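You operate a simulated robot arm through the tools that you are given. There is no shell and no other tool. Be economical: measure what you need, move in short steps, check, and stop when the job is done.

Carry out the task below with a simulated two-armed robot. There is one attempt and no reset: what you move stays moved.

Task
Pick up the paper cone from the top of the packing table with one hand, pass it to the other hand and put it on the top of the sorting bench.
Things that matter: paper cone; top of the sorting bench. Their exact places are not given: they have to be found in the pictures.

It is judged by the outcome, as a careful person would: the job done as asked, and still so three seconds after it is handed in. It fails if anything else is knocked over, pushed out of place, dropped, spilled or broken.

Robot
Two 7-joint arms with two-finger grippers on one trunk, on a base that drives. Base frame: it is fixed to the floor where the robot stands at the start and does not move with it; the origin is under the middle of the robot, x ahead of it, y to its left, z up; the surface under the hand at the start is at about z = 850. Readings come in mm, degrees, newtons and seconds.
The left shoulder is at the start at [60, 123, 945], the right one opposite. With the tool pointing down near the work surface each hand reaches from about 360 to 800 mm from the robot's upright axis, wherever it stands, measured 20 degrees to its own side. Places, roughly: paper cone (7x7x17 cm) [600, 0, 900]; top of the sorting bench [-2800, 1700, 800]. Payload 1.47 kg a hand.
The tool frame of a hand sits at the grasp point between the pads (the TCP): z along the fingers, y along the line on which they close. The tips reach 16 mm beyond it. Largest opening 87 mm; the body of the gripper starts 55 mm behind the TCP.
Orientation is that of the tool frame in the base frame, as a unit quaternion [x, y, z, w]. With the fingers straight down and closing along the base's y, the tool's x points along the base's -x, its y along +y and its z along -z.

Tools
- The arms move only by the tool servo_tool. It takes "left_moves", "right_moves" or both (then of equal length, played together; a hand with none holds still); each is a list of rows, each a list of 6 numbers: the shift along the tool's x, y, z in mm, then the turn, a rotation vector about the tool's x, y, z in degrees. In form: [[x, y, z, wx, wy, wz], ...]. A call has 1 to 8 rows; each row shifts and turns the commanded pose from where the row before left it, along the tool's axes as they then stand. "left_hand" and "right_hand" are, for a hand that has rows, the opening, from 0 (shut) to 1 (fully open), set as the call begins (left out, the last holds). A row lasts 0.2 s, in which the tool goes at most 50 mm and 8.6 degrees; a call with a longer step from one row to the next is refused whole, and so is a gripper value outside its range. Where a pose cannot be reached the arm comes as near as it can. A force on the tool above 40 N (or 10 N above the force at the start of the call, whichever is more), or a blocked arm, ends the call early, and 0.2 s more pass. Each finger travels about 153 mm/s and halts on what it meets, pressing with about 28 N; the grip force reading is that of the motor and also rises with nothing between the fingers. The clock runs only during rows and for 0.2 s after the last one: add rows that do not move to give the fingers time. The reply holds the time, the measured pose of the TCP, the force on the tool along the base axes, the opening and the grip force, in the units named above and with some noise, with the torque about the TCP (base axes, N m) and any sound that the robot's microphone picked up.
- Cameras (640 x 400 px; columns grow to the right, rows downward): "scene" is now at [89.7, 4.4, 1500.4]; the picture's right is [0.06, -1.00, 0.00], its down [-0.72, -0.04, -0.69] and it looks along [0.69, 0.04, -0.72] (base axes); focal length 267 px, centre (320, 200). "left" rides on the left gripper at [73, -12, -90] in its tool frame; the picture's right is [0.16, 0.99, 0.00], its down [-0.72, 0.12, -0.68] and it looks along [-0.67, 0.11, 0.73] (tool axes); focal length 247 px, centre (320, 200). "right" rides on the right gripper at [73, 12, -90] in its tool frame; the picture's right is [-0.16, 0.99, 0.00], its down [-0.72, -0.12, -0.68] and it looks along [-0.67, -0.11, 0.73] (tool axes); focal length 247 px, centre (320, 200).
- snapshot(camera): a new picture of that camera. The clock stands still meanwhile.
- raise_lower(by): slides the trunk up (or, below 0, down) by that many mm; the arms and the scene camera ride with it, the base frame stays. It gives what a move gives, with no picture.
- steer(legs): drives the robot by 1 to 6 legs, each [ahead, left, turn to the left] in mm, mm and degrees, along the robot's own axes; the way and the turn of a leg run together, so that a leg with both is an arc; at most 1500 mm and 180 degrees a leg. The arms and the cameras ride along, it lands a little off, and it stops where it bumps. It gives what a move gives.
- pan_tilt(pan, tilt): turns the head with the scene camera to pan (to the left, within 120 degrees either way) and tilt (down, from -29 to 69), counted from straight ahead of the robot. It gives what a move gives.
- locate(camera, pixels): for up to 12 pixels [column, row] of the newest picture of that camera ("zoom" is the newest enlarged one), the place [x, y, z] in the base frame of the surface seen there, good to about 2 mm. The clock stands still meanwhile.
- zoom(camera, box): a new picture of the part [left, top, right, bottom] of that camera's present view, enlarged. The clock stands still meanwhile.
- sign_off(): hands the job in; it is judged then, once.

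Keep the steps short. Do not move on a guess: measure, check each grasp and each placing, and mend mistakes. In all there are 80 turns and 62 pictures (those below and enlarged ones count). Leave the grippers open and the arms clear of the work at the hand-in unless told otherwise, and finish with a single line.

The tools are called after ">>>" by a JSON object that holds its "method" and its "body". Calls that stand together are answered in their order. servo_tool: Moves the arms, as the interface text tells. Its arguments: {"type":"object","properties":{"left_moves":{"type":"array"},"left_hand":{"type":"number"},"right_moves":{"type":"array"},"right_hand":{"type":"number"}},"required":[]} The other tools are called the same way: raise_lower (by) slides the trunk up or down; steer (legs) drives the base; pan_tilt (pan, tilt) turns the head that bears the scene camera; snapshot (camera) takes a picture; locate (camera, pixels) gives the place of the surface under pixels of a picture; zoom (camera, box) takes an enlarged picture of a part of a camera's view; sign_off () hands the job in.

At the start:

```text
time: 0.0
left_eef_pos: [593.4, 251.3, 1093.7]
left_tool_rot: [0.0, 1.0, 0.0, 0.0]
left_wrist_force: [-0.2, -0.9, 0.7]
left_wrist_torque: [0.04, 0.01, -0.02]
left_opening: 87.0
left_finger_force: 0.0
right_eef_pos: [476.2, -274.2, 1158.5]
right_tool_rot: [0.0, 1.0, 0.0, 0.0]
right_wrist_force: [0.0, -1.0, 0.4]
right_wrist_torque: [0.01, 0.05, 0.02]
right_opening: 87.0
right_finger_force: 0.0
trunk travel left (down, up): [-100.0, 130.0]
robot x, y, heading: [-1.7, -0.0, -0.3]
head pan, tilt: [3.5, 46.3]
```

scene: 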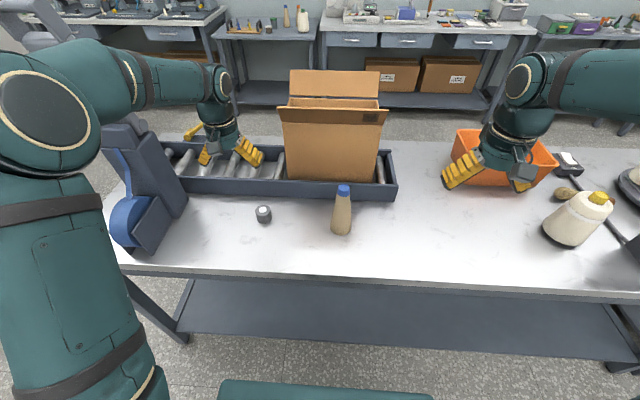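
right: 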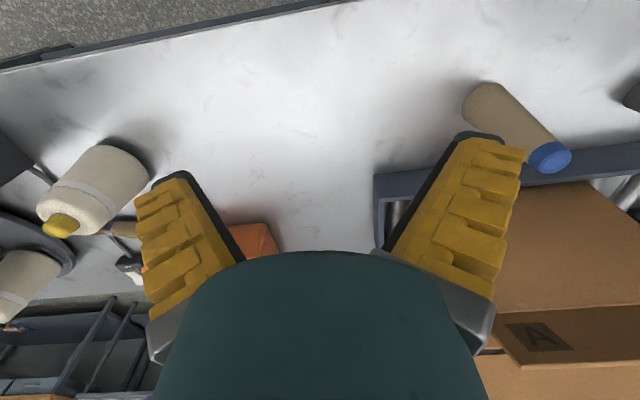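
left: 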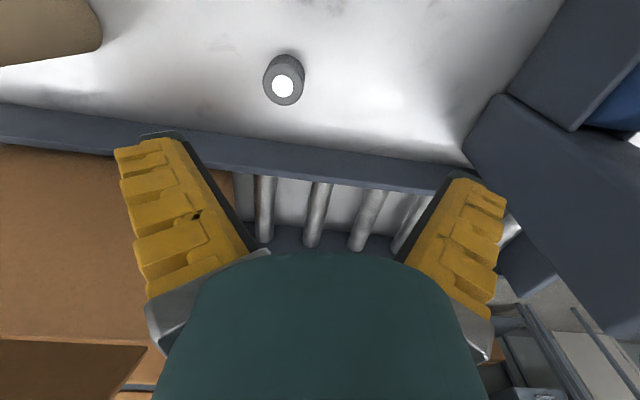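

The object at about (342,210), tan with a blue tip, sits near the stated place of the cone. I'll enlarge it and measure it.

>>> {"method": "zoom", "body": {"camera": "scene", "box": [240, 60, 440, 260]}}

>>> {"method": "locate", "body": {"camera": "scene", "pixels": [[343, 188], [342, 200], [341, 215], [341, 228], [341, 245], [330, 228], [352, 228], [300, 230], [263, 213], [390, 195], [335, 175]]}}

```text
2.00 times, centred on (340, 160) of scene
```

zoom: 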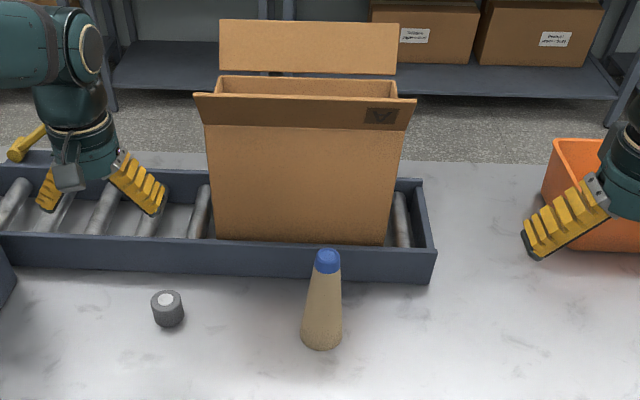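

```text
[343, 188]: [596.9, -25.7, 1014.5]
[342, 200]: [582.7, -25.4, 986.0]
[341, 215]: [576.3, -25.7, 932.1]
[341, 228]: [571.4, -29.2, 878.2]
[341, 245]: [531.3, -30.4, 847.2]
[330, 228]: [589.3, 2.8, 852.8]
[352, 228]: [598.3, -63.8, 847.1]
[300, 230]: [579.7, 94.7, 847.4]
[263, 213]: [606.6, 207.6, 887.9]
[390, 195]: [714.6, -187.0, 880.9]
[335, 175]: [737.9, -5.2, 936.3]
```

The cone stands on the table (z≈847) and its top is at about 1017. The plan is for the right hand to grip it low from back-right with the tool tilted, and for the left hand to take the top from above. First I'll measure the cone more closely and begin turning the right hand (yaw +45°, then tilt) where it is, in free air.

>>> {"method": "zoom", "body": {"camera": "scene", "box": [302, 170, 382, 250]}}

>>> {"method": "servo_tool", "body": {"right_moves": [[0, 0, 0, 0, 0, -7.5], [0, 0, 0, 0, 0, -7.5], [0, 0, 0, 0, 0, -7.5], [0, 0, 0, 0, 0, -7.5], [0, 0, 0, 0, 0, -7.5], [0, 0, 0, 0, 0, -7.5], [0, 0, 0, 0, -8.33, 0], [0, 0, 0, 0, -8.33, 0]], "right_hand": 1}}

```text
5.00 times, centred on (342, 210) of scene
```

zoom: 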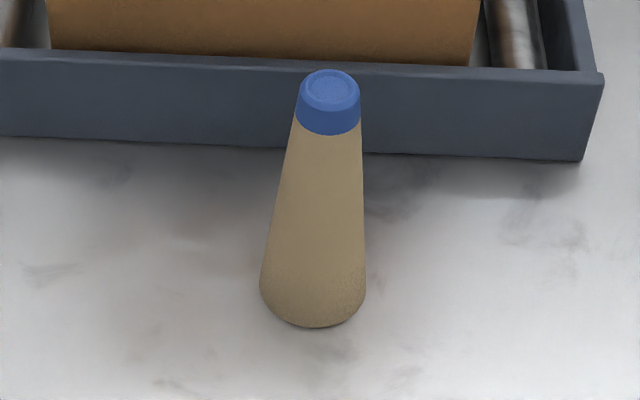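

```text
time: 1.8
left_eef_pos: [592.3, 253.0, 1094.0]
left_tool_rot: [0.001, 1.0, -0.001, 0.0]
left_wrist_force: [0.7, 0.4, 0.1]
left_wrist_torque: [0.03, 0.02, 0.01]
left_opening: 86.8
left_finger_force: 0.1
right_eef_pos: [475.4, -275.4, 1158.2]
right_tool_rot: [-0.379, 0.914, 0.056, 0.135]
right_wrist_force: [-0.7, 0.0, 0.2]
right_wrist_torque: [-0.01, 0.0, 0.01]
right_opening: 87.1
right_finger_force: 0.1
trunk travel left (down, up): [-100.0, 130.0]
robot x, y, heading: [0.9, -0.3, 0.1]
head pan, tilt: [3.5, 46.3]
```

The turn goes the right way: the tool now points ahead, left and down. I'll read points on the cone (cap top, body sides, bottom) and finish the tilt.

>>> {"method": "locate", "body": {"camera": "zoom", "pixels": [[330, 88], [305, 88], [354, 88], [330, 74], [328, 120], [325, 180], [318, 250], [315, 305], [316, 322], [268, 280], [358, 280]]}}

>>> {"method": "servo_tool", "body": {"right_moves": [[0, 0, 0, 0, -8.33, 0], [0, 0, 0, 0, -8.33, 0], [0, 0, 0, 0, -8.33, 0], [0, 0, 0, 0, -8.33, 0]]}}

```text
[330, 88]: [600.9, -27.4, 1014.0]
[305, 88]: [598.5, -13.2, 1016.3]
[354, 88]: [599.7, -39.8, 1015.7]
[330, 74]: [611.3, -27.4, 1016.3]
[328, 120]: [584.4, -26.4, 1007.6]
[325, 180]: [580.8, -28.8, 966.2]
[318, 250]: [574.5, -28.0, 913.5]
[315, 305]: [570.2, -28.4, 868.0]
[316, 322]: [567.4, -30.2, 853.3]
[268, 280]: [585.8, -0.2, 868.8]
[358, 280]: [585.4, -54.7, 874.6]
```

```text
time: 2.8
left_eef_pos: [592.4, 252.6, 1093.6]
left_tool_rot: [0.0, 1.0, -0.001, 0.0]
left_wrist_force: [-0.2, -0.7, -0.7]
left_wrist_torque: [0.0, 0.03, -0.01]
left_opening: 87.0
left_finger_force: 0.1
right_eef_pos: [475.7, -274.6, 1159.3]
right_tool_rot: [-0.347, 0.837, 0.161, 0.391]
right_wrist_force: [-0.1, -0.3, -0.6]
right_wrist_torque: [0.0, 0.0, 0.04]
right_opening: 86.9
right_finger_force: 0.0
trunk travel left (down, up): [-100.0, 130.0]
robot x, y, heading: [1.9, 1.3, 0.1]
head pan, tilt: [3.5, 46.3]
```

The cone axis is at about (600,-27), with radius 26 mm near z=905. I'll move the right hand to a pre-grasp point 130 mm back along its own axis.

>>> {"method": "servo_tool", "body": {"right_moves": [[4.3, 14.55, 39.1, 0, 0, 0], [4.3, 14.55, 39.1, 0, 0, 0], [4.3, 14.55, 39.1, 0, 0, 0], [4.3, 14.55, 39.1, 0, 0, 0], [4.3, 14.55, 39.1, 0, 0, 0], [4.3, 14.55, 39.1, 0, 0, 0]]}}

>>> {"method": "snapshot", "body": {"camera": "scene"}}

>>> {"method": "snapshot", "body": {"camera": "right"}}

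```text
time: 4.2
left_eef_pos: [593.7, 251.8, 1093.4]
left_tool_rot: [0.0, 1.0, 0.0, 0.0]
left_wrist_force: [-0.4, 0.9, -0.8]
left_wrist_torque: [-0.04, 0.05, 0.01]
left_opening: 87.2
left_finger_force: 0.1
right_eef_pos: [528.3, -94.1, 986.9]
right_tool_rot: [-0.348, 0.837, 0.161, 0.39]
right_wrist_force: [0.1, 0.1, -0.8]
right_wrist_torque: [0.01, 0.01, 0.02]
right_opening: 86.9
right_finger_force: 0.0
trunk travel left (down, up): [-100.0, 130.0]
robot x, y, heading: [-1.4, 0.7, 0.1]
head pan, tilt: [3.5, 46.3]
```

```text
56 pictures are left
```

scene: 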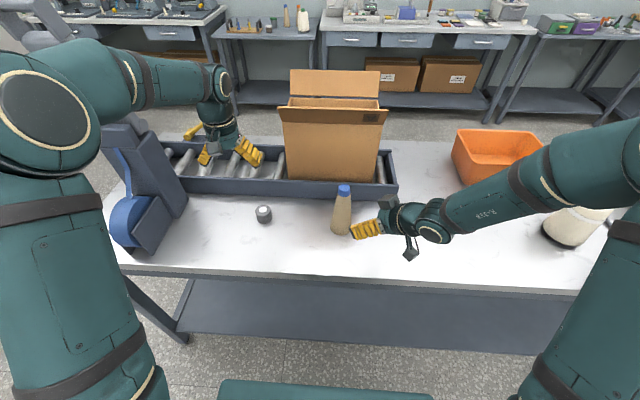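

```text
55 pictures are left
```

right: 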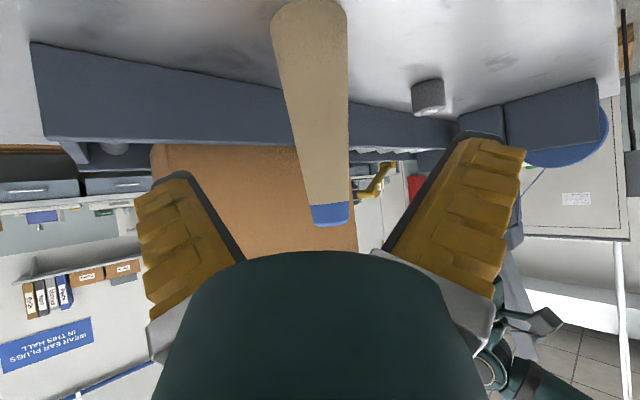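

The cone is centred between the fingers. Before I lower the arm, I'll check that the forearm has room above the white bottle near (575,230).

>>> {"method": "locate", "body": {"camera": "scene", "pixels": [[550, 215], [590, 215], [575, 235], [560, 240], [500, 195], [560, 170], [575, 200], [610, 170], [410, 254], [432, 233]]}}

```text
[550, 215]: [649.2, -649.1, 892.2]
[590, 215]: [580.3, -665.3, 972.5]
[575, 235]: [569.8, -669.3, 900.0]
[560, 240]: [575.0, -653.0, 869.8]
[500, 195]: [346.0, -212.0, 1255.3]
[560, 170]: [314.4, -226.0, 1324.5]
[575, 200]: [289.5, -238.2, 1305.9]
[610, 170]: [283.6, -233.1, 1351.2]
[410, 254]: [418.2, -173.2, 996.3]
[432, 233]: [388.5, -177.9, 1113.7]
```

The forearm is at z≈1250, well clear of the bottle. Next is a straight approach of 128 mm along the tool axis, gripper open.

>>> {"method": "servo_tool", "body": {"right_moves": [[0, -2, 30, 0, 0, 0], [0, 0, 30, 0, 0, 0], [0, 0, 30, 0, 0, 0], [0, 0, 20, 0, 0, 0], [0, 0, 16, 0, 0, 0], [0, 0, 0, 0, 0, 0]]}}

>>> {"method": "snapshot", "body": {"camera": "right"}}

>>> {"method": "zoom", "body": {"camera": "scene", "box": [282, 150, 442, 270]}}

```text
time: 5.6
left_eef_pos: [591.6, 251.1, 1095.3]
left_tool_rot: [0.0, 1.0, 0.0, 0.0]
left_wrist_force: [0.1, 0.5, -0.7]
left_wrist_torque: [-0.01, -0.01, 0.0]
left_opening: 87.1
left_finger_force: 0.1
right_eef_pos: [599.0, -31.3, 909.2]
right_tool_rot: [-0.346, 0.838, 0.161, 0.39]
right_wrist_force: [0.4, -0.3, 0.2]
right_wrist_torque: [-0.01, 0.01, 0.02]
right_opening: 87.2
right_finger_force: 0.0
trunk travel left (down, up): [-100.0, 130.0]
robot x, y, heading: [1.2, 1.3, -0.1]
head pan, tilt: [3.5, 46.3]
```

```text
54 pictures are left
```

right: 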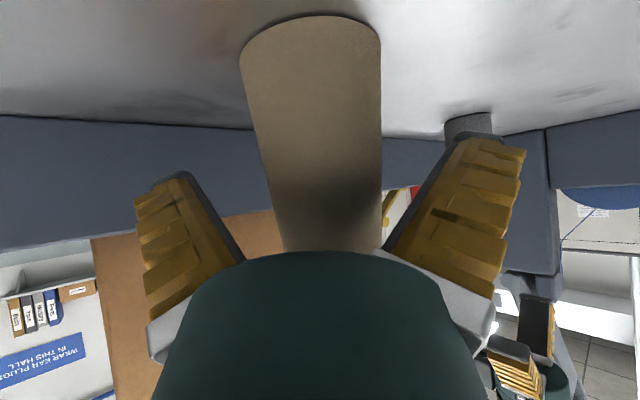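

```text
3.33 times, centred on (362, 210) of scene
```

zoom: 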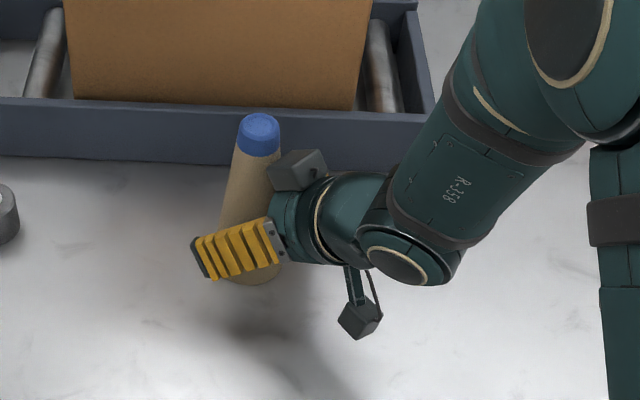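

The cone is between the pads, within about 3 mm of centre. I'll close the right hand and wait.

>>> {"method": "servo_tool", "body": {"right_moves": [[0, 1.5, 0, 0, 0, 0], [0, 0, 0, 0, 0, 0], [0, 0, 0, 0, 0, 0], [0, 0, 0, 0, 0, 0]], "right_hand": 0}}

```text
time: 6.6
left_eef_pos: [591.6, 252.0, 1093.7]
left_tool_rot: [0.0, 1.0, 0.0, 0.0]
left_wrist_force: [-0.5, 0.6, -0.7]
left_wrist_torque: [0.02, -0.02, 0.0]
left_opening: 86.8
left_finger_force: 0.1
right_eef_pos: [597.2, -28.9, 908.1]
right_tool_rot: [-0.346, 0.837, 0.162, 0.392]
right_wrist_force: [2.1, -1.4, 6.7]
right_wrist_torque: [0.07, 0.05, -0.01]
right_opening: 48.6
right_finger_force: 27.5
trunk travel left (down, up): [-100.0, 130.0]
robot x, y, heading: [-1.2, 0.6, -0.2]
head pan, tilt: [3.5, 46.3]
```

It holds at 48.6 mm with 27.5 N. I'll lift straight up 120 mm.

>>> {"method": "servo_tool", "body": {"right_moves": [[-11.5, 0, -9.6, 0, 0, 0], [-23, 0, -19.3, 0, 0, 0], [-23, 0, -19.3, 0, 0, 0], [-23, 0, -19.3, 0, 0, 0], [-11.5, 0, -9.6, 0, 0, 0], [0, 0, 0, 0, 0, 0]]}}

>>> {"method": "snapshot", "body": {"camera": "scene"}}

```text
time: 8.0
left_eef_pos: [592.5, 251.4, 1093.4]
left_tool_rot: [0.0, 1.0, 0.0, 0.0]
left_wrist_force: [-0.2, 0.2, -0.2]
left_wrist_torque: [-0.02, -0.02, 0.01]
left_opening: 86.8
left_finger_force: 0.1
right_eef_pos: [596.9, -28.7, 1027.9]
right_tool_rot: [-0.346, 0.837, 0.161, 0.391]
right_wrist_force: [-1.2, 0.0, -0.5]
right_wrist_torque: [0.01, 0.01, 0.0]
right_opening: 48.2
right_finger_force: 27.5
trunk travel left (down, up): [-100.0, 130.0]
robot x, y, heading: [1.1, 1.6, 0.1]
head pan, tilt: [3.5, 46.3]
```

```text
52 pictures are left
```

scene: 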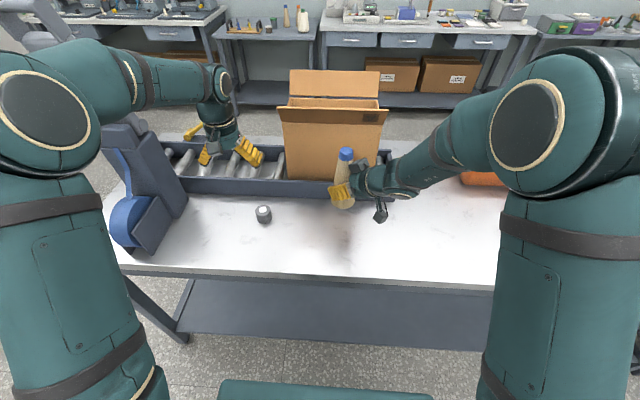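

The cone is held upright. I'll bring it back toward the robot (−90 x, +30 y), away from the carton, then look closely.

>>> {"method": "servo_tool", "body": {"right_moves": [[9.1, 28.3, -10.8, 0, 0, 0], [9.1, 28.3, -10.8, 0, 0, 0], [9.1, 28.3, -10.8, 0, 0, 0], [0, 0, 0, 0, 0, 0]]}}

>>> {"method": "zoom", "body": {"camera": "scene", "box": [260, 150, 420, 270]}}

```text
time: 9.0
left_eef_pos: [593.1, 252.4, 1093.5]
left_tool_rot: [0.001, 1.0, 0.0, 0.0]
left_wrist_force: [1.3, 0.7, -0.1]
left_wrist_torque: [0.01, 0.01, 0.03]
left_opening: 87.0
left_finger_force: 0.1
right_eef_pos: [506.8, 0.0, 1028.4]
right_tool_rot: [-0.346, 0.837, 0.161, 0.391]
right_wrist_force: [0.4, 0.2, -0.9]
right_wrist_torque: [-0.02, 0.04, -0.03]
right_opening: 48.0
right_finger_force: 27.9
trunk travel left (down, up): [-100.0, 130.0]
robot x, y, heading: [-2.3, -2.6, 0.0]
head pan, tilt: [3.5, 46.3]
```

```text
3.33 times, centred on (340, 210) of scene
```

zoom: 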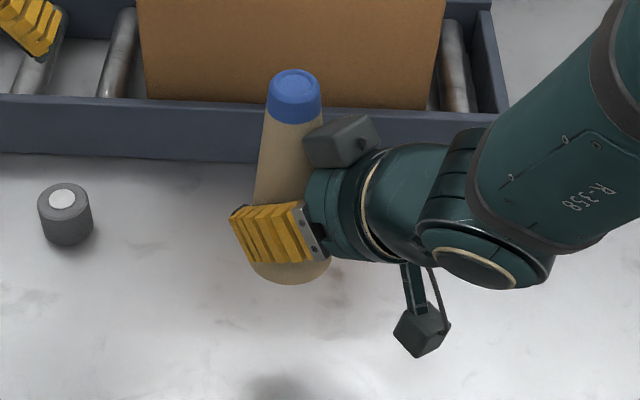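

A grey block on the right gripper stands beside the cone. I'll measure it along with the cap and the cone's sides before bringing the left hand in.

>>> {"method": "locate", "body": {"camera": "zoom", "pixels": [[294, 80], [275, 82], [314, 82], [296, 72], [295, 110], [285, 165], [292, 272], [325, 125], [355, 118], [345, 155], [312, 150], [378, 130]]}}

```text
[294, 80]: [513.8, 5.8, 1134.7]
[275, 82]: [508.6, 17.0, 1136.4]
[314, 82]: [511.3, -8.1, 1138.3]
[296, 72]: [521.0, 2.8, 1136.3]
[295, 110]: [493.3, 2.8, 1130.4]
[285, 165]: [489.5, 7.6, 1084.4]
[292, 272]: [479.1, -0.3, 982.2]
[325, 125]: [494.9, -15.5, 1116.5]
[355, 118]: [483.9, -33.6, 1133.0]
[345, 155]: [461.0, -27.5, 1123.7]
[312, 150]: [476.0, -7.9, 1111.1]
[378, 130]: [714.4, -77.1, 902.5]
```

The grey block sits near the cap on the right hand's side, so the left hand has to come from directly opposite. I'll turn the right hand another 45° about the vertical so it points to +y. Meanwhile the left hand moves up and inward to about (510,170,1190).

>>> {"method": "servo_tool", "body": {"right_moves": [[0, 0, 0, -5.745, 0, -4.82], [0, 0, 0, -5.745, 0, -4.82], [0, 0, 0, -5.745, 0, -4.82], [0, 0, 0, -5.745, 0, -4.82], [0, 0, 0, -5.745, 0, -4.82], [0, 0, 0, -5.745, 0, -4.82]], "left_moves": [[0, 0, -30, 0, 0, 0], [0, 0, -30, 0, 0, 0], [20, -20, -20, 0, 0, 0], [20, -20, -16, 0, 0, 0], [20, -20, 0, 0, 0, 0], [20, -20, 0, 0, 0, 0]]}}

>>> {"method": "snapshot", "body": {"camera": "scene"}}

```text
time: 10.4
left_eef_pos: [511.9, 171.1, 1189.1]
left_tool_rot: [-0.001, 1.0, 0.0, 0.0]
left_wrist_force: [-0.2, -0.1, 0.4]
left_wrist_torque: [0.03, -0.02, 0.03]
left_opening: 87.4
left_finger_force: 0.0
right_eef_pos: [506.8, -0.1, 1027.8]
right_tool_rot: [0.642, -0.64, -0.299, -0.298]
right_wrist_force: [-0.3, 0.3, 0.3]
right_wrist_torque: [0.0, 0.0, 0.03]
right_opening: 0.4
right_finger_force: 27.8
trunk travel left (down, up): [-100.0, 130.0]
robot x, y, heading: [-2.3, -0.2, -0.3]
head pan, tilt: [3.5, 46.3]
```

```text
50 pictures are left
```

scene: 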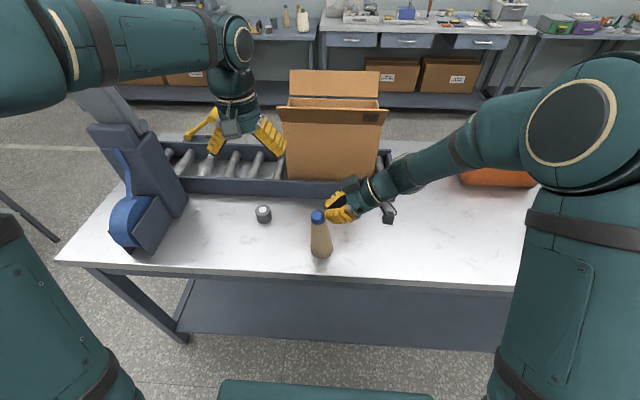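

The right opening reads 0.4, so the cone has slipped out of the right hand. It seems to be upright on the table at (320,235). I'll look closer and measure.

>>> {"method": "zoom", "body": {"camera": "scene", "box": [260, 170, 400, 275]}}

>>> {"method": "locate", "body": {"camera": "scene", "pixels": [[318, 213], [319, 225], [320, 240], [321, 254], [321, 262], [340, 250], [300, 250]]}}

```text
3.81 times, centred on (330, 222) of scene
```

zoom: 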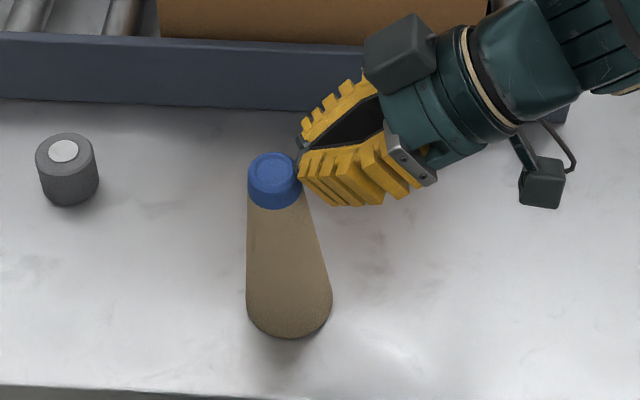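

```text
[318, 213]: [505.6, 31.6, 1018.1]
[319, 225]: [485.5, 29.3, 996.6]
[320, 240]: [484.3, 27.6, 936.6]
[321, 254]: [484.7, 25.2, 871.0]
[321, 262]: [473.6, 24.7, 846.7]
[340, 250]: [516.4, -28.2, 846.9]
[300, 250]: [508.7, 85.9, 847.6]
```

The cone fell upright and stands at about (503,28). Two things explain the slip: the 50° tilt put only the fingertip corner on the cone, and the block kept me from going deeper. A flatter tilt (70°) with deeper insertion will hold better. First I'll back the right hand off along its own axis, then tilt it another 20° and open it.

>>> {"method": "servo_tool", "body": {"right_moves": [[0, 0, -15, 0, 0, 0], [0, 0, -30, 0, 0, 0], [0, 0, -40, 0, 0, 0], [0, 0, -45, 0, 0, 0], [0, 0, -20, 0, -6.67, 0], [0, 0, 0, 0, -6.67, 0], [0, 0, 0, 0, -6.67, 0], [0, 0, 0, 0, 0, 0]]}}

>>> {"method": "zoom", "body": {"camera": "scene", "box": [260, 190, 380, 280]}}

```text
time: 12.2
left_eef_pos: [511.1, 171.2, 1188.9]
left_tool_rot: [-0.001, 1.0, 0.0, 0.0]
left_wrist_force: [0.1, 0.4, 0.1]
left_wrist_torque: [-0.02, 0.03, -0.01]
left_opening: 87.4
left_finger_force: 0.1
right_eef_pos: [507.9, -112.6, 1124.8]
right_tool_rot: [-0.578, 0.579, 0.406, 0.407]
right_wrist_force: [0.6, 0.2, 0.4]
right_wrist_torque: [0.02, -0.01, -0.04]
right_opening: 0.2
right_finger_force: 27.7
trunk travel left (down, up): [-100.0, 130.0]
robot x, y, heading: [-2.4, -0.0, 0.1]
head pan, tilt: [3.5, 46.3]
```

```text
4.44 times, centred on (320, 235) of scene
```

zoom: 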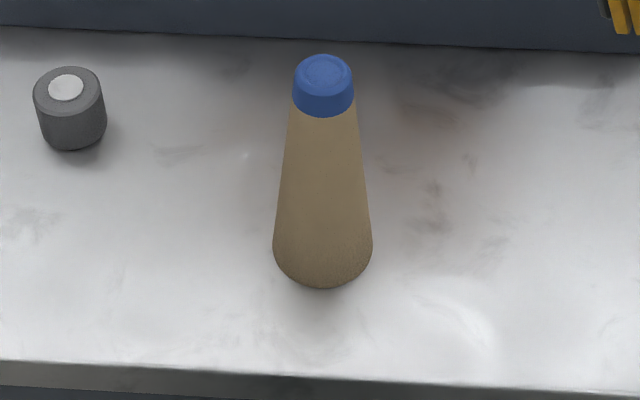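

The cone did lean a little and has now settled upright. I'll measure it again.

>>> {"method": "locate", "body": {"camera": "zoom", "pixels": [[325, 70], [302, 72], [346, 72], [325, 58], [323, 105], [324, 160], [324, 210], [324, 250], [324, 284], [280, 240], [366, 240], [300, 370]]}}

```text
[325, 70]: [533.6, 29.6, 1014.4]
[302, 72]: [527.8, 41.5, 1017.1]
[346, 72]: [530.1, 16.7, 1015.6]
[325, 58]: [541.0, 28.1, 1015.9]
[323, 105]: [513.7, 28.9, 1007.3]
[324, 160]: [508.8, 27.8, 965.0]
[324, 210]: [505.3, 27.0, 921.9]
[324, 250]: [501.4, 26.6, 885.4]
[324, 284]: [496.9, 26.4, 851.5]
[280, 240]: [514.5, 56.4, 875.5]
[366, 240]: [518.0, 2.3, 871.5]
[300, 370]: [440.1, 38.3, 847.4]
```

The cone is upright with its axis at (530.5, 29). I'll open the right hand and move to the new pre-grasp, 130 mm back.

>>> {"method": "servo_tool", "body": {"right_moves": [[34.5, -5.6, 19.35, 0, 0, 0], [34.5, -5.6, 19.35, 0, 0, 0], [34.5, -5.6, 19.35, 0, 0, 0], [34.5, -5.6, 19.35, 0, 0, 0], [0, 0, 0, 0, 0, 0]], "right_hand": 1}}

>>> {"method": "snapshot", "body": {"camera": "scene"}}

>>> {"method": "snapshot", "body": {"camera": "right"}}

```text
time: 13.4
left_eef_pos: [510.2, 171.2, 1188.9]
left_tool_rot: [0.0, 1.0, 0.0, 0.0]
left_wrist_force: [-0.3, 0.4, -0.3]
left_wrist_torque: [-0.01, -0.01, -0.01]
left_opening: 86.9
left_finger_force: 0.0
right_eef_pos: [530.2, -87.5, 966.9]
right_tool_rot: [0.58, -0.579, -0.405, -0.406]
right_wrist_force: [-1.1, -0.5, 0.3]
right_wrist_torque: [0.01, 0.0, 0.01]
right_opening: 86.9
right_finger_force: 0.0
trunk travel left (down, up): [-100.0, 130.0]
robot x, y, heading: [0.1, 1.1, 0.2]
head pan, tilt: [3.5, 46.3]
```

```text
47 pictures are left
```

scene: 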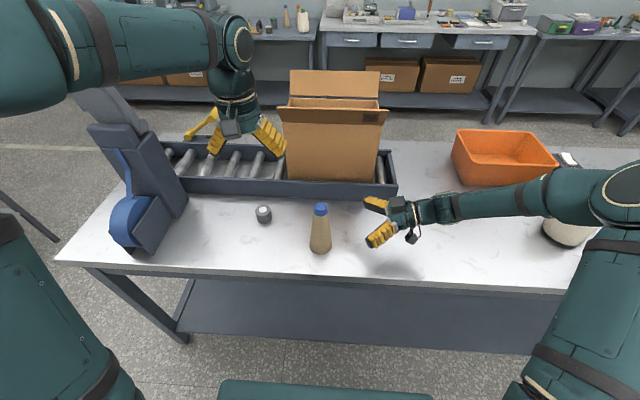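

```text
46 pictures are left
```

right: 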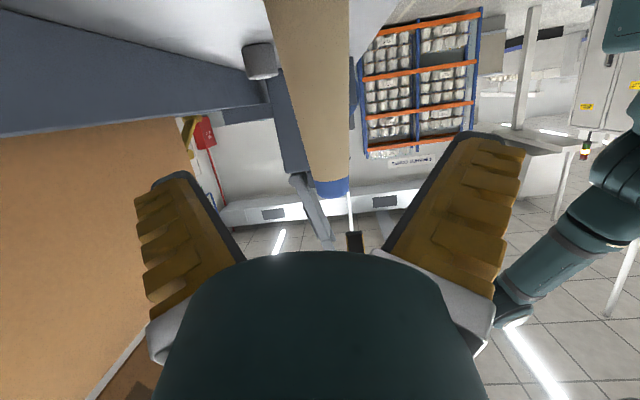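

The elbow seems closer to the white bottle now, so I'll check that gap before going on.

>>> {"method": "locate", "body": {"camera": "scene", "pixels": [[500, 203], [540, 205], [560, 205], [580, 215], [600, 222], [570, 235], [590, 232], [550, 225], [625, 190], [620, 220]]}}

>>> {"method": "zoom", "body": {"camera": "scene", "box": [480, 130, 640, 260]}}

```text
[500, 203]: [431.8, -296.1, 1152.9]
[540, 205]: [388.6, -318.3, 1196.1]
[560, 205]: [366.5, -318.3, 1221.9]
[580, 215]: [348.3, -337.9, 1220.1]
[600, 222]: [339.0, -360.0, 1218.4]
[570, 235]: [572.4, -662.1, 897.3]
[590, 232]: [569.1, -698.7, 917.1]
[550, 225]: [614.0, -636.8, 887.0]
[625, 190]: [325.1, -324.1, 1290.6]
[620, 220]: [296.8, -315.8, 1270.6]
```

```text
3.08 times, centred on (560, 195) of scene
```

zoom: 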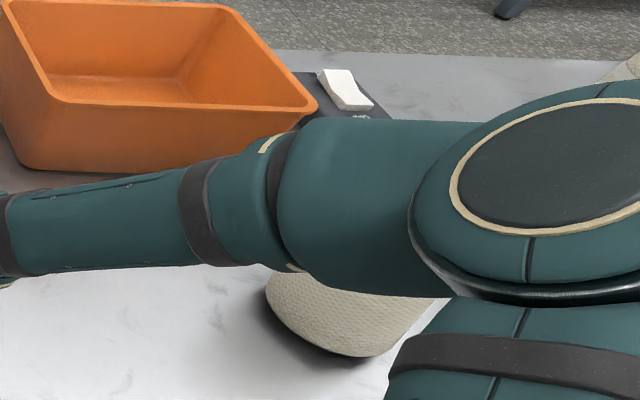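

The elbow is over 300 mm from the bottle, so there's plenty of room. I'll approach along the tool axis, 129 mm.

>>> {"method": "servo_tool", "body": {"right_moves": [[-1, 0, 30, 0, 0, 0], [-1, 0, 30, 0, 0, 0], [0, 0, 30, 0, 0, 0], [0, 0, 20, 0, 0, 0], [0, 0, 19, 0, 0, 0], [0, 0, 0, 0, 0, 0]]}}

>>> {"method": "zoom", "body": {"camera": "scene", "box": [260, 180, 420, 280]}}

>>> {"method": "snapshot", "body": {"camera": "right"}}

```text
time: 14.8
left_eef_pos: [512.2, 171.1, 1190.1]
left_tool_rot: [0.0, 1.0, -0.001, 0.0]
left_wrist_force: [0.1, -0.5, 0.3]
left_wrist_torque: [-0.02, 0.02, 0.0]
left_opening: 87.1
left_finger_force: 0.1
right_eef_pos: [531.7, 32.6, 925.0]
right_tool_rot: [0.58, -0.579, -0.406, -0.405]
right_wrist_force: [-0.1, -0.5, -0.1]
right_wrist_torque: [0.0, 0.04, -0.01]
right_opening: 86.8
right_finger_force: 0.0
trunk travel left (down, up): [-100.0, 130.0]
robot x, y, heading: [3.0, 1.6, 0.2]
head pan, tilt: [3.5, 46.3]
```

```text
4.00 times, centred on (340, 230) of scene
```

zoom: 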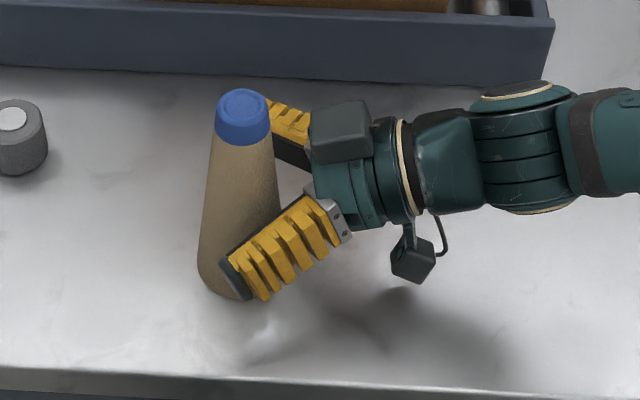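

```text
43 pictures are left
```

right: 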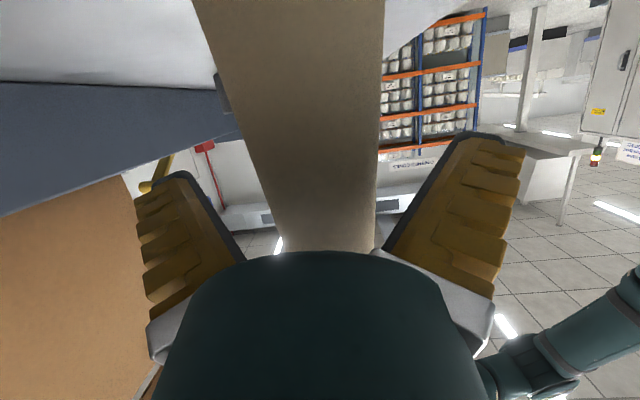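

The pads straddle the cone. I'll go 8 mm deeper for a safer hold, then close and wait.

>>> {"method": "servo_tool", "body": {"right_moves": [[-2.7, 0, 7.5, 0, 0, 0], [0, 0, 0, 0, 0, 0]]}}

>>> {"method": "servo_tool", "body": {"right_moves": [[0, 0, 0, 0, 0, 0], [0, 0, 0, 0, 0, 0], [0, 0, 0, 0, 0, 0], [0, 0, 0, 0, 0, 0]], "right_hand": 0}}

>>> {"method": "zoom", "body": {"camera": "scene", "box": [260, 180, 420, 280]}}

```text
time: 15.4
left_eef_pos: [512.3, 171.1, 1188.9]
left_tool_rot: [0.001, 1.0, 0.0, 0.0]
left_wrist_force: [0.6, 0.9, -0.4]
left_wrist_torque: [0.01, 0.01, 0.03]
left_opening: 86.9
left_finger_force: 0.0
right_eef_pos: [530.3, 41.4, 925.8]
right_tool_rot: [-0.579, 0.579, 0.406, 0.406]
right_wrist_force: [-0.1, 0.1, 0.0]
right_wrist_torque: [-0.02, -0.02, -0.04]
right_opening: 87.1
right_finger_force: 0.1
trunk travel left (down, up): [-100.0, 130.0]
robot x, y, heading: [2.1, 0.8, 0.1]
head pan, tilt: [3.5, 46.3]
```

```text
time: 16.4
left_eef_pos: [511.0, 172.4, 1188.5]
left_tool_rot: [-0.001, 1.0, 0.0, -0.001]
left_wrist_force: [-0.5, -0.1, 0.4]
left_wrist_torque: [0.03, 0.0, 0.03]
left_opening: 86.8
left_finger_force: 0.1
right_eef_pos: [530.9, 41.7, 924.6]
right_tool_rot: [-0.579, 0.58, 0.405, 0.406]
right_wrist_force: [-0.6, 0.8, 2.2]
right_wrist_torque: [-0.07, 0.03, -0.01]
right_opening: 48.6
right_finger_force: 28.1
trunk travel left (down, up): [-100.0, 130.0]
robot x, y, heading: [3.5, 3.6, 0.0]
head pan, tilt: [3.5, 46.3]
```

```text
4.00 times, centred on (340, 230) of scene
```

zoom: 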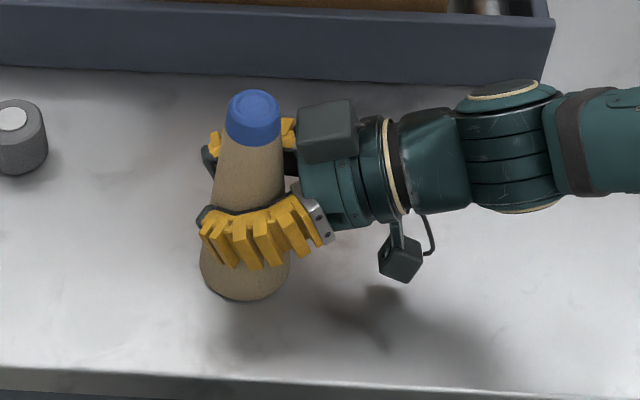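

The fingers now wrap around the cone: opening 48.6 mm, 28 N. I'll lift slowly by 60 mm and watch the opening.

>>> {"method": "servo_tool", "body": {"right_moves": [[-9.4, 0, -3.4, 0, 0, 0], [-14.1, 0, -5.1, 0, 0, 0], [-14.1, 0, -5.1, 0, 0, 0], [-14.1, 0, -5.1, 0, 0, 0], [-4.7, 0, -1.7, 0, 0, 0], [0, 0, 0, 0, 0, 0]]}}

>>> {"method": "servo_tool", "body": {"left_moves": [[0, 0, 0, 0, 0, 8.5], [0, 0, 0, 0, 0, 8.5], [0, 0, 0, 0, 0, 8.5], [0, 0, 0, 0, 0, 8.5], [0, 0, 0, 0, 0, 8.5], [0, 0, 0, 0, 0, 8.5], [0, 0, 0, 0, 0, 8.5], [0, 0, 0, 0, 0, 8.5]]}}

>>> {"method": "zoom", "body": {"camera": "scene", "box": [260, 160, 420, 280]}}

```text
time: 17.8
left_eef_pos: [512.6, 170.4, 1189.4]
left_tool_rot: [0.0, 1.0, 0.0, 0.0]
left_wrist_force: [-0.1, 0.5, 0.9]
left_wrist_torque: [0.03, 0.01, 0.0]
left_opening: 86.8
left_finger_force: 0.0
right_eef_pos: [529.2, 41.0, 984.7]
right_tool_rot: [-0.579, 0.579, 0.406, 0.406]
right_wrist_force: [-0.2, -1.0, -0.2]
right_wrist_torque: [-0.03, 0.01, -0.05]
right_opening: 48.6
right_finger_force: 28.0
trunk travel left (down, up): [-100.0, 130.0]
robot x, y, heading: [0.5, 2.1, 0.1]
head pan, tilt: [3.5, 46.3]
```

```text
time: 19.6
left_eef_pos: [513.1, 170.7, 1189.9]
left_tool_rot: [0.56, 0.828, 0.0, 0.001]
left_wrist_force: [-0.6, 0.0, -0.3]
left_wrist_torque: [0.03, 0.01, 0.03]
left_opening: 87.1
left_finger_force: 0.0
right_eef_pos: [528.6, 41.6, 986.6]
right_tool_rot: [-0.579, 0.579, 0.406, 0.406]
right_wrist_force: [-0.8, 0.3, -0.7]
right_wrist_torque: [-0.03, 0.0, -0.01]
right_opening: 48.5
right_finger_force: 27.7
trunk travel left (down, up): [-100.0, 130.0]
robot x, y, heading: [0.2, 2.5, -0.0]
head pan, tilt: [3.5, 46.3]
```

```text
3.33 times, centred on (340, 220) of scene
```

zoom: 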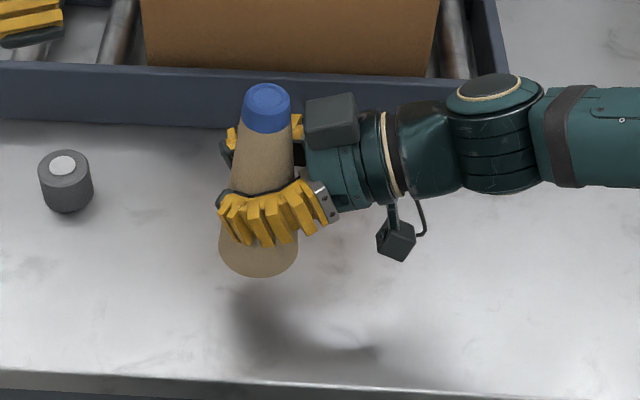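

The hold is stable and the cone is upright. I'll measure the cap and the block, and finish the left hand's yaw (22° more).

>>> {"method": "locate", "body": {"camera": "zoom", "pixels": [[266, 95], [250, 95], [284, 95], [267, 85], [268, 125], [264, 165], [258, 265], [308, 110], [350, 98], [340, 140], [312, 138]]}}

>>> {"method": "servo_tool", "body": {"left_moves": [[0, 0, 0, 0, 0, 7.4], [0, 0, 0, 0, 0, 7.4], [0, 0, 0, 0, 0, 7.2], [0, 0, 0, 0, 0, 0]], "left_hand": 0.72}}

```text
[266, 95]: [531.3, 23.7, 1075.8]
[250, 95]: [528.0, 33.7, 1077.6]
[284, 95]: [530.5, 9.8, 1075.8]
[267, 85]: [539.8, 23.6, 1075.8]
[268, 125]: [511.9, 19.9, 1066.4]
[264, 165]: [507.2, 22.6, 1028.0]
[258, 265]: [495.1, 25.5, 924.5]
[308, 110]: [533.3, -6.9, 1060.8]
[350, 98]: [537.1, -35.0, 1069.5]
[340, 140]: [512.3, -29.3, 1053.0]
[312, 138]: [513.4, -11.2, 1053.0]
```

```text
time: 20.6
left_eef_pos: [511.8, 172.8, 1190.6]
left_tool_rot: [0.708, 0.706, 0.0, 0.0]
left_wrist_force: [0.0, 0.7, 1.4]
left_wrist_torque: [0.03, 0.03, -0.03]
left_opening: 67.3
left_finger_force: 2.9
right_eef_pos: [528.6, 41.2, 986.8]
right_tool_rot: [-0.579, 0.579, 0.406, 0.406]
right_wrist_force: [0.0, -0.4, -0.9]
right_wrist_torque: [0.0, 0.02, 0.01]
right_opening: 48.6
right_finger_force: 28.0
trunk travel left (down, up): [-100.0, 130.0]
robot x, y, heading: [-1.2, 0.1, 0.4]
head pan, tilt: [3.5, 46.3]
```

The cap is centred at (530.5,22.5) with its top at 1077. The block is 30 mm from the axis, so the left fingers (±17) pass. I'll bring the left hand over the cone at z≈1190.

>>> {"method": "servo_tool", "body": {"left_moves": [[-36.8, 4.7, 0, 0, 0, 0], [-36.8, 4.7, 0, 0, 0, 0], [-36.8, 4.7, 0, 0, 0, 0], [-36.8, 4.7, 0, 0, 0, 0], [0, 0, 0, 0, 0, 0]], "left_hand": 0.8}}

>>> {"method": "snapshot", "body": {"camera": "left"}}

>>> {"method": "snapshot", "body": {"camera": "scene"}}

```text
time: 21.8
left_eef_pos: [529.2, 26.5, 1190.7]
left_tool_rot: [0.707, 0.707, 0.0, 0.0]
left_wrist_force: [-1.4, 0.3, 0.1]
left_wrist_torque: [-0.02, 0.01, 0.0]
left_opening: 72.9
left_finger_force: 2.8
right_eef_pos: [529.6, 41.3, 987.5]
right_tool_rot: [-0.579, 0.58, 0.405, 0.406]
right_wrist_force: [0.3, 0.2, -0.6]
right_wrist_torque: [-0.02, 0.01, 0.0]
right_opening: 48.3
right_finger_force: 27.8
trunk travel left (down, up): [-100.0, 130.0]
robot x, y, heading: [0.6, -2.9, -0.1]
head pan, tilt: [3.5, 46.3]
```

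```text
40 pictures are left
```

left: 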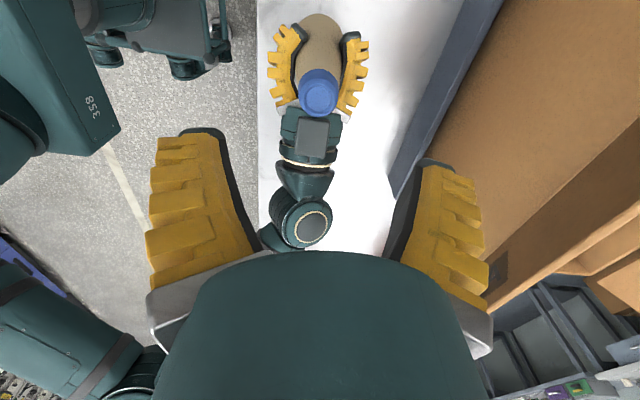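

```text
39 pictures are left
```

scene: 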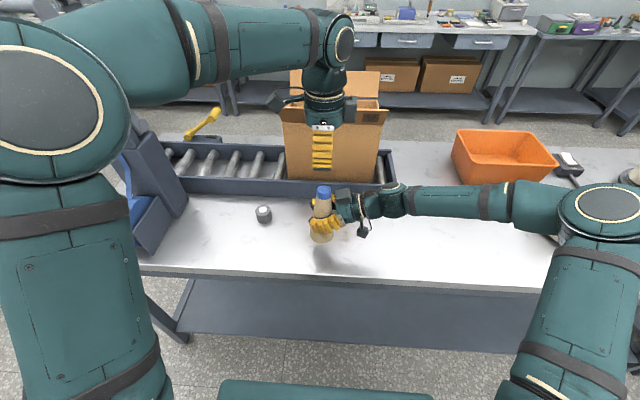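

The left hand is aligned over the cap. It descends straight 150 mm to z≈1040, fingers at 73 mm.

>>> {"method": "servo_tool", "body": {"left_moves": [[0, 1, 30, 0, 0, 0], [0, 0, 30, 0, 0, 0], [0, 0, 30, 0, 0, 0], [0, 0, 25, 0, 0, 0], [0, 0, 20, 0, 0, 0], [0, 0, 15, 0, 0, 0], [0, 0, 0, 0, 0, 0]]}}

>>> {"method": "zoom", "body": {"camera": "scene", "box": [250, 130, 410, 250]}}

>>> {"method": "snapshot", "body": {"camera": "left"}}

```text
time: 23.4
left_eef_pos: [531.2, 25.8, 1039.6]
left_tool_rot: [0.707, 0.707, 0.0, 0.0]
left_wrist_force: [-0.1, 0.5, -0.7]
left_wrist_torque: [0.03, -0.03, 0.03]
left_opening: 72.9
left_finger_force: 2.1
right_eef_pos: [529.3, 40.9, 985.4]
right_tool_rot: [-0.579, 0.579, 0.406, 0.406]
right_wrist_force: [0.3, 0.0, -0.2]
right_wrist_torque: [0.02, 0.0, 0.0]
right_opening: 47.8
right_finger_force: 28.0
trunk travel left (down, up): [-100.0, 130.0]
robot x, y, heading: [-1.3, 0.8, -0.0]
head pan, tilt: [3.5, 46.3]
```

```text
3.33 times, centred on (330, 190) of scene
```

zoom: 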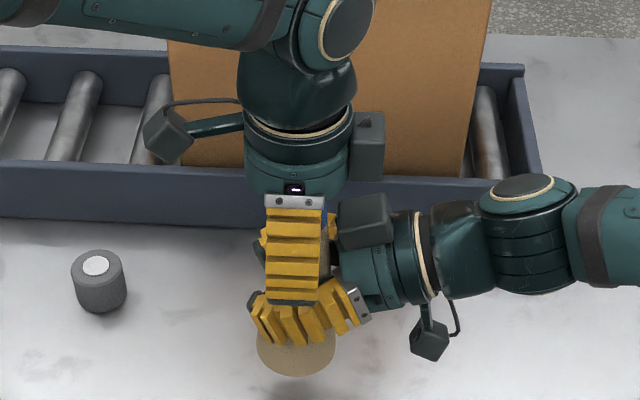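

```text
37 pictures are left
```

left: 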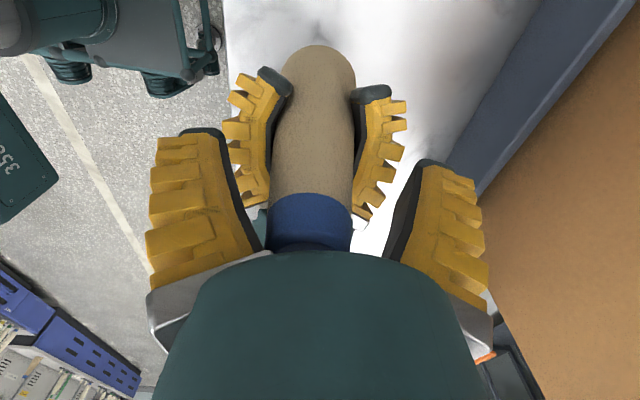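

The left fingers straddle the cone with no contact forces. I'll close the left hand.

>>> {"method": "servo_tool", "body": {"left_moves": [[0, 0, 0, 0, 0, 0], [0, 0, 0, 0, 0, 0], [0, 0, 0, 0, 0, 0], [0, 0, 0, 0, 0, 0]], "left_hand": 0}}

>>> {"method": "snapshot", "body": {"camera": "left"}}

```text
time: 24.4
left_eef_pos: [531.1, 24.0, 1037.6]
left_tool_rot: [0.707, 0.707, -0.001, 0.0]
left_wrist_force: [-13.1, -6.4, 1.7]
left_wrist_torque: [-0.4, 0.39, 0.15]
left_opening: 31.2
left_finger_force: 28.2
right_eef_pos: [530.9, 41.5, 986.0]
right_tool_rot: [-0.579, 0.579, 0.406, 0.406]
right_wrist_force: [14.4, 7.9, -2.6]
right_wrist_torque: [0.13, 0.37, 0.11]
right_opening: 47.6
right_finger_force: 28.0
trunk travel left (down, up): [-100.0, 130.0]
robot x, y, heading: [-3.4, 1.7, 0.2]
head pan, tilt: [3.5, 46.3]
```

```text
36 pictures are left
```

left: 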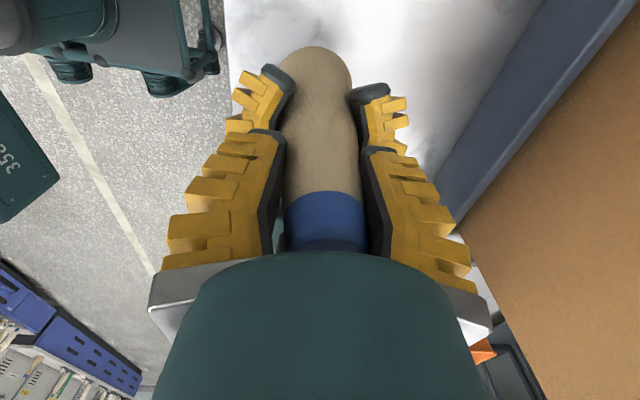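

Both hands hold the cone. In case the left hand's hold slips, I'll lower both together by 50 mm so the base is just above the table before the right hand lets go.

>>> {"method": "servo_tool", "body": {"left_moves": [[0, 0, 10, 0, 0, 0], [0, 0, 10, 0, 0, 0], [0, 0, 10, 0, 0, 0], [0, 0, 10, 0, 0, 0], [0, 0, 10, 0, 0, 0], [0, 0, 0, 0, 0, 0]], "right_moves": [[9.4, 0, 3.42, 0, 0, 0], [9.4, 0, 3.42, 0, 0, 0], [9.4, 0, 3.42, 0, 0, 0], [9.4, 0, 3.42, 0, 0, 0], [9.4, 0, 3.42, 0, 0, 0], [0, 0, 0, 0, 0, 0]]}}

>>> {"method": "snapshot", "body": {"camera": "scene"}}

>>> {"method": "locate", "body": {"camera": "scene", "pixels": [[320, 246], [320, 250], [321, 255], [322, 260]]}}

```text
time: 25.8
left_eef_pos: [532.7, 24.3, 988.9]
left_tool_rot: [0.708, 0.707, 0.001, 0.002]
left_wrist_force: [-15.3, -13.1, 6.8]
left_wrist_torque: [-0.38, 0.29, 0.0]
left_opening: 30.8
left_finger_force: 28.4
right_eef_pos: [528.7, 42.5, 935.7]
right_tool_rot: [0.58, -0.578, -0.407, -0.405]
right_wrist_force: [15.3, 14.4, -7.0]
right_wrist_torque: [-0.23, 0.64, 0.23]
right_opening: 46.9
right_finger_force: 28.2
trunk travel left (down, up): [-100.0, 130.0]
robot x, y, heading: [3.3, 1.6, -0.3]
head pan, tilt: [3.5, 46.3]
```

```text
35 pictures are left
```

scene: 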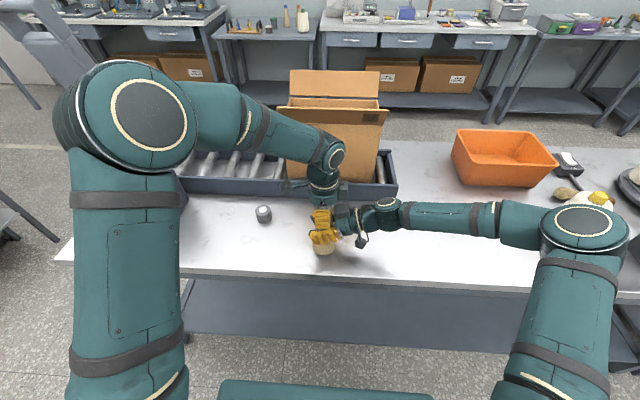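

```text
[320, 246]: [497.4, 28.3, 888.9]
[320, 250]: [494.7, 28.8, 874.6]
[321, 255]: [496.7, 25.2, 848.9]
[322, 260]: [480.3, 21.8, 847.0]
```

The base is now right at the table. I'll open the right hand while the left holds.

>>> {"method": "servo_tool", "body": {"right_moves": [[0, 0, 0, 0, 0, 0], [0, 0, 0, 0, 0, 0], [0, 0, 0, 0, 0, 0]], "right_hand": 1}}

>>> {"method": "zoom", "body": {"camera": "scene", "box": [250, 170, 410, 280]}}

```text
time: 26.6
left_eef_pos: [533.3, 24.5, 989.5]
left_tool_rot: [0.707, 0.707, 0.0, -0.001]
left_wrist_force: [-0.1, -0.2, -0.2]
left_wrist_torque: [0.02, -0.02, 0.0]
left_opening: 28.3
left_finger_force: 28.2
right_eef_pos: [529.1, 41.1, 935.6]
right_tool_rot: [0.58, -0.579, -0.406, -0.405]
right_wrist_force: [0.3, -0.3, -0.1]
right_wrist_torque: [-0.02, 0.0, 0.0]
right_opening: 86.9
right_finger_force: 0.0
trunk travel left (down, up): [-100.0, 130.0]
robot x, y, heading: [-2.0, -4.7, 0.1]
head pan, tilt: [3.5, 46.3]
```

```text
3.64 times, centred on (330, 225) of scene
```

zoom: 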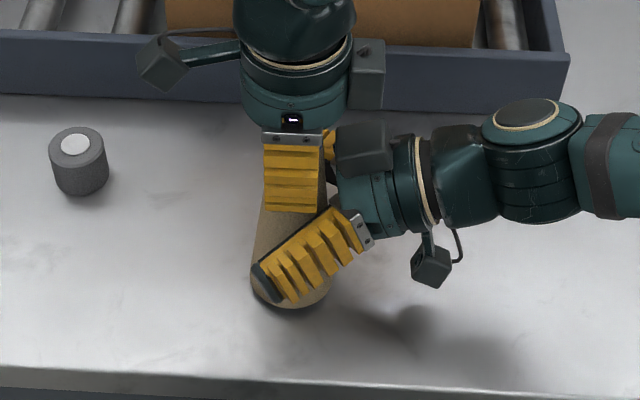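

The left hand alone holds it now (28 mm, 28 N). I'll back the right hand straight out and away to the right, then test the left hold with a tiny lift.

>>> {"method": "servo_tool", "body": {"right_moves": [[0, 0, -25, 0, 0, 0], [0, 0, -35, 0, 0, 0], [0, 0, -45, 0, 0, 0], [0, 0, -45, 0, 0, 0], [-20, 0, -40, 0, 0, 0], [-20, 0, -40, 0, 0, 0]]}}

>>> {"method": "servo_tool", "body": {"left_moves": [[0, 0, -4, 0, 0, 0], [0, 0, -5, 0, 0, 0], [0, 0, -5, 0, 0, 0], [0, 0, -6, 0, 0, 0], [0, 0, 0, 0, 0, 0], [0, 0, 0, 0, 0, 0], [0, 0, 0, 0, 0, 0], [0, 0, 0, 0, 0, 0]]}}

>>> {"method": "zoom", "body": {"camera": "scene", "box": [250, 170, 410, 280]}}

```text
time: 28.0
left_eef_pos: [533.0, 25.1, 989.9]
left_tool_rot: [0.707, 0.707, 0.0, -0.001]
left_wrist_force: [0.8, -0.4, 0.5]
left_wrist_torque: [0.03, 0.0, 0.0]
left_opening: 28.3
left_finger_force: 28.3
right_eef_pos: [528.9, -163.7, 1052.3]
right_tool_rot: [0.58, -0.579, -0.405, -0.405]
right_wrist_force: [0.5, -0.6, 0.4]
right_wrist_torque: [-0.01, -0.01, 0.02]
right_opening: 87.2
right_finger_force: 0.1
trunk travel left (down, up): [-100.0, 130.0]
robot x, y, heading: [-2.4, 2.0, 0.2]
head pan, tilt: [3.5, 46.3]
```

```text
time: 29.8
left_eef_pos: [532.1, 25.4, 1009.3]
left_tool_rot: [0.707, 0.707, -0.001, 0.0]
left_wrist_force: [-0.5, -0.3, -0.4]
left_wrist_torque: [0.01, 0.06, -0.02]
left_opening: 27.6
left_finger_force: 27.7
right_eef_pos: [529.4, -163.1, 1051.9]
right_tool_rot: [-0.579, 0.58, 0.405, 0.406]
right_wrist_force: [0.3, -0.7, 0.8]
right_wrist_torque: [0.0, -0.06, -0.01]
right_opening: 87.1
right_finger_force: 0.0
trunk travel left (down, up): [-100.0, 130.0]
robot x, y, heading: [5.1, -0.2, 0.1]
head pan, tilt: [3.5, 46.3]
```

```text
3.64 times, centred on (330, 225) of scene
```

zoom: 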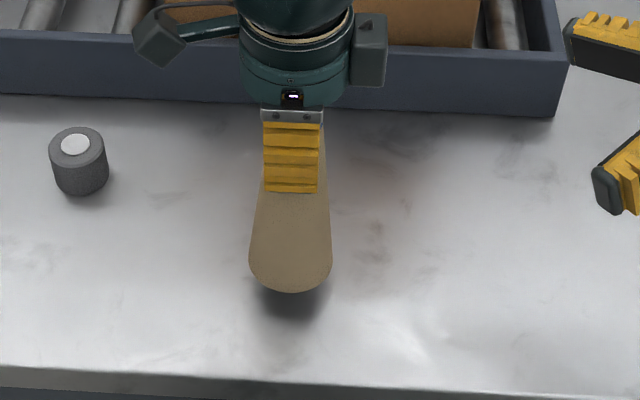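

It's clear of the table. I noticed a slow creep in the opening, so I'll hold still about 3 s to see whether the grip keeps slipping.

>>> {"method": "servo_tool", "body": {"left_moves": [[0, 0, 0, 0, 0, 0], [0, 0, 0, 0, 0, 0], [0, 0, 0, 0, 0, 0], [0, 0, 0, 0, 0, 0], [0, 0, 0, 0, 0, 0], [0, 0, 0, 0, 0, 0], [0, 0, 0, 0, 0, 0], [0, 0, 0, 0, 0, 0]]}}

>>> {"method": "servo_tool", "body": {"left_moves": [[0, 0, 0, 0, 0, 0], [0, 0, 0, 0, 0, 0], [0, 0, 0, 0, 0, 0], [0, 0, 0, 0, 0, 0], [0, 0, 0, 0, 0, 0], [0, 0, 0, 0, 0, 0], [0, 0, 0, 0, 0, 0], [0, 0, 0, 0, 0, 0]]}}

>>> {"method": "zoom", "body": {"camera": "scene", "box": [250, 170, 410, 280]}}

```text
time: 31.6
left_eef_pos: [531.9, 25.8, 1009.7]
left_tool_rot: [0.707, 0.707, 0.0, 0.0]
left_wrist_force: [0.1, -0.2, -1.2]
left_wrist_torque: [0.01, 0.01, -0.01]
left_opening: 27.6
left_finger_force: 28.5
right_eef_pos: [530.8, -162.3, 1052.1]
right_tool_rot: [-0.579, 0.579, 0.406, 0.406]
right_wrist_force: [-0.2, -0.5, 0.4]
right_wrist_torque: [-0.01, 0.01, 0.02]
right_opening: 87.0
right_finger_force: 0.0
trunk travel left (down, up): [-100.0, 130.0]
robot x, y, heading: [0.5, -2.1, -0.1]
head pan, tilt: [3.5, 46.3]
```

```text
time: 33.4
left_eef_pos: [532.2, 25.5, 1009.2]
left_tool_rot: [0.707, 0.707, 0.0, 0.0]
left_wrist_force: [-0.3, -0.9, -1.1]
left_wrist_torque: [-0.02, -0.01, 0.0]
left_opening: 27.0
left_finger_force: 27.7
right_eef_pos: [529.5, -161.7, 1052.2]
right_tool_rot: [-0.579, 0.58, 0.406, 0.405]
right_wrist_force: [-1.1, -0.4, 0.0]
right_wrist_torque: [-0.03, -0.02, 0.0]
right_opening: 86.8
right_finger_force: 0.0
trunk travel left (down, up): [-100.0, 130.0]
robot x, y, heading: [1.1, 2.8, -0.2]
head pan, tilt: [3.5, 46.3]
```

```text
3.64 times, centred on (330, 225) of scene
```

zoom: 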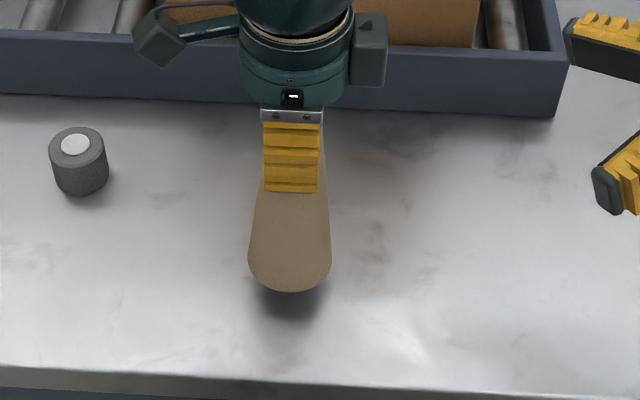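

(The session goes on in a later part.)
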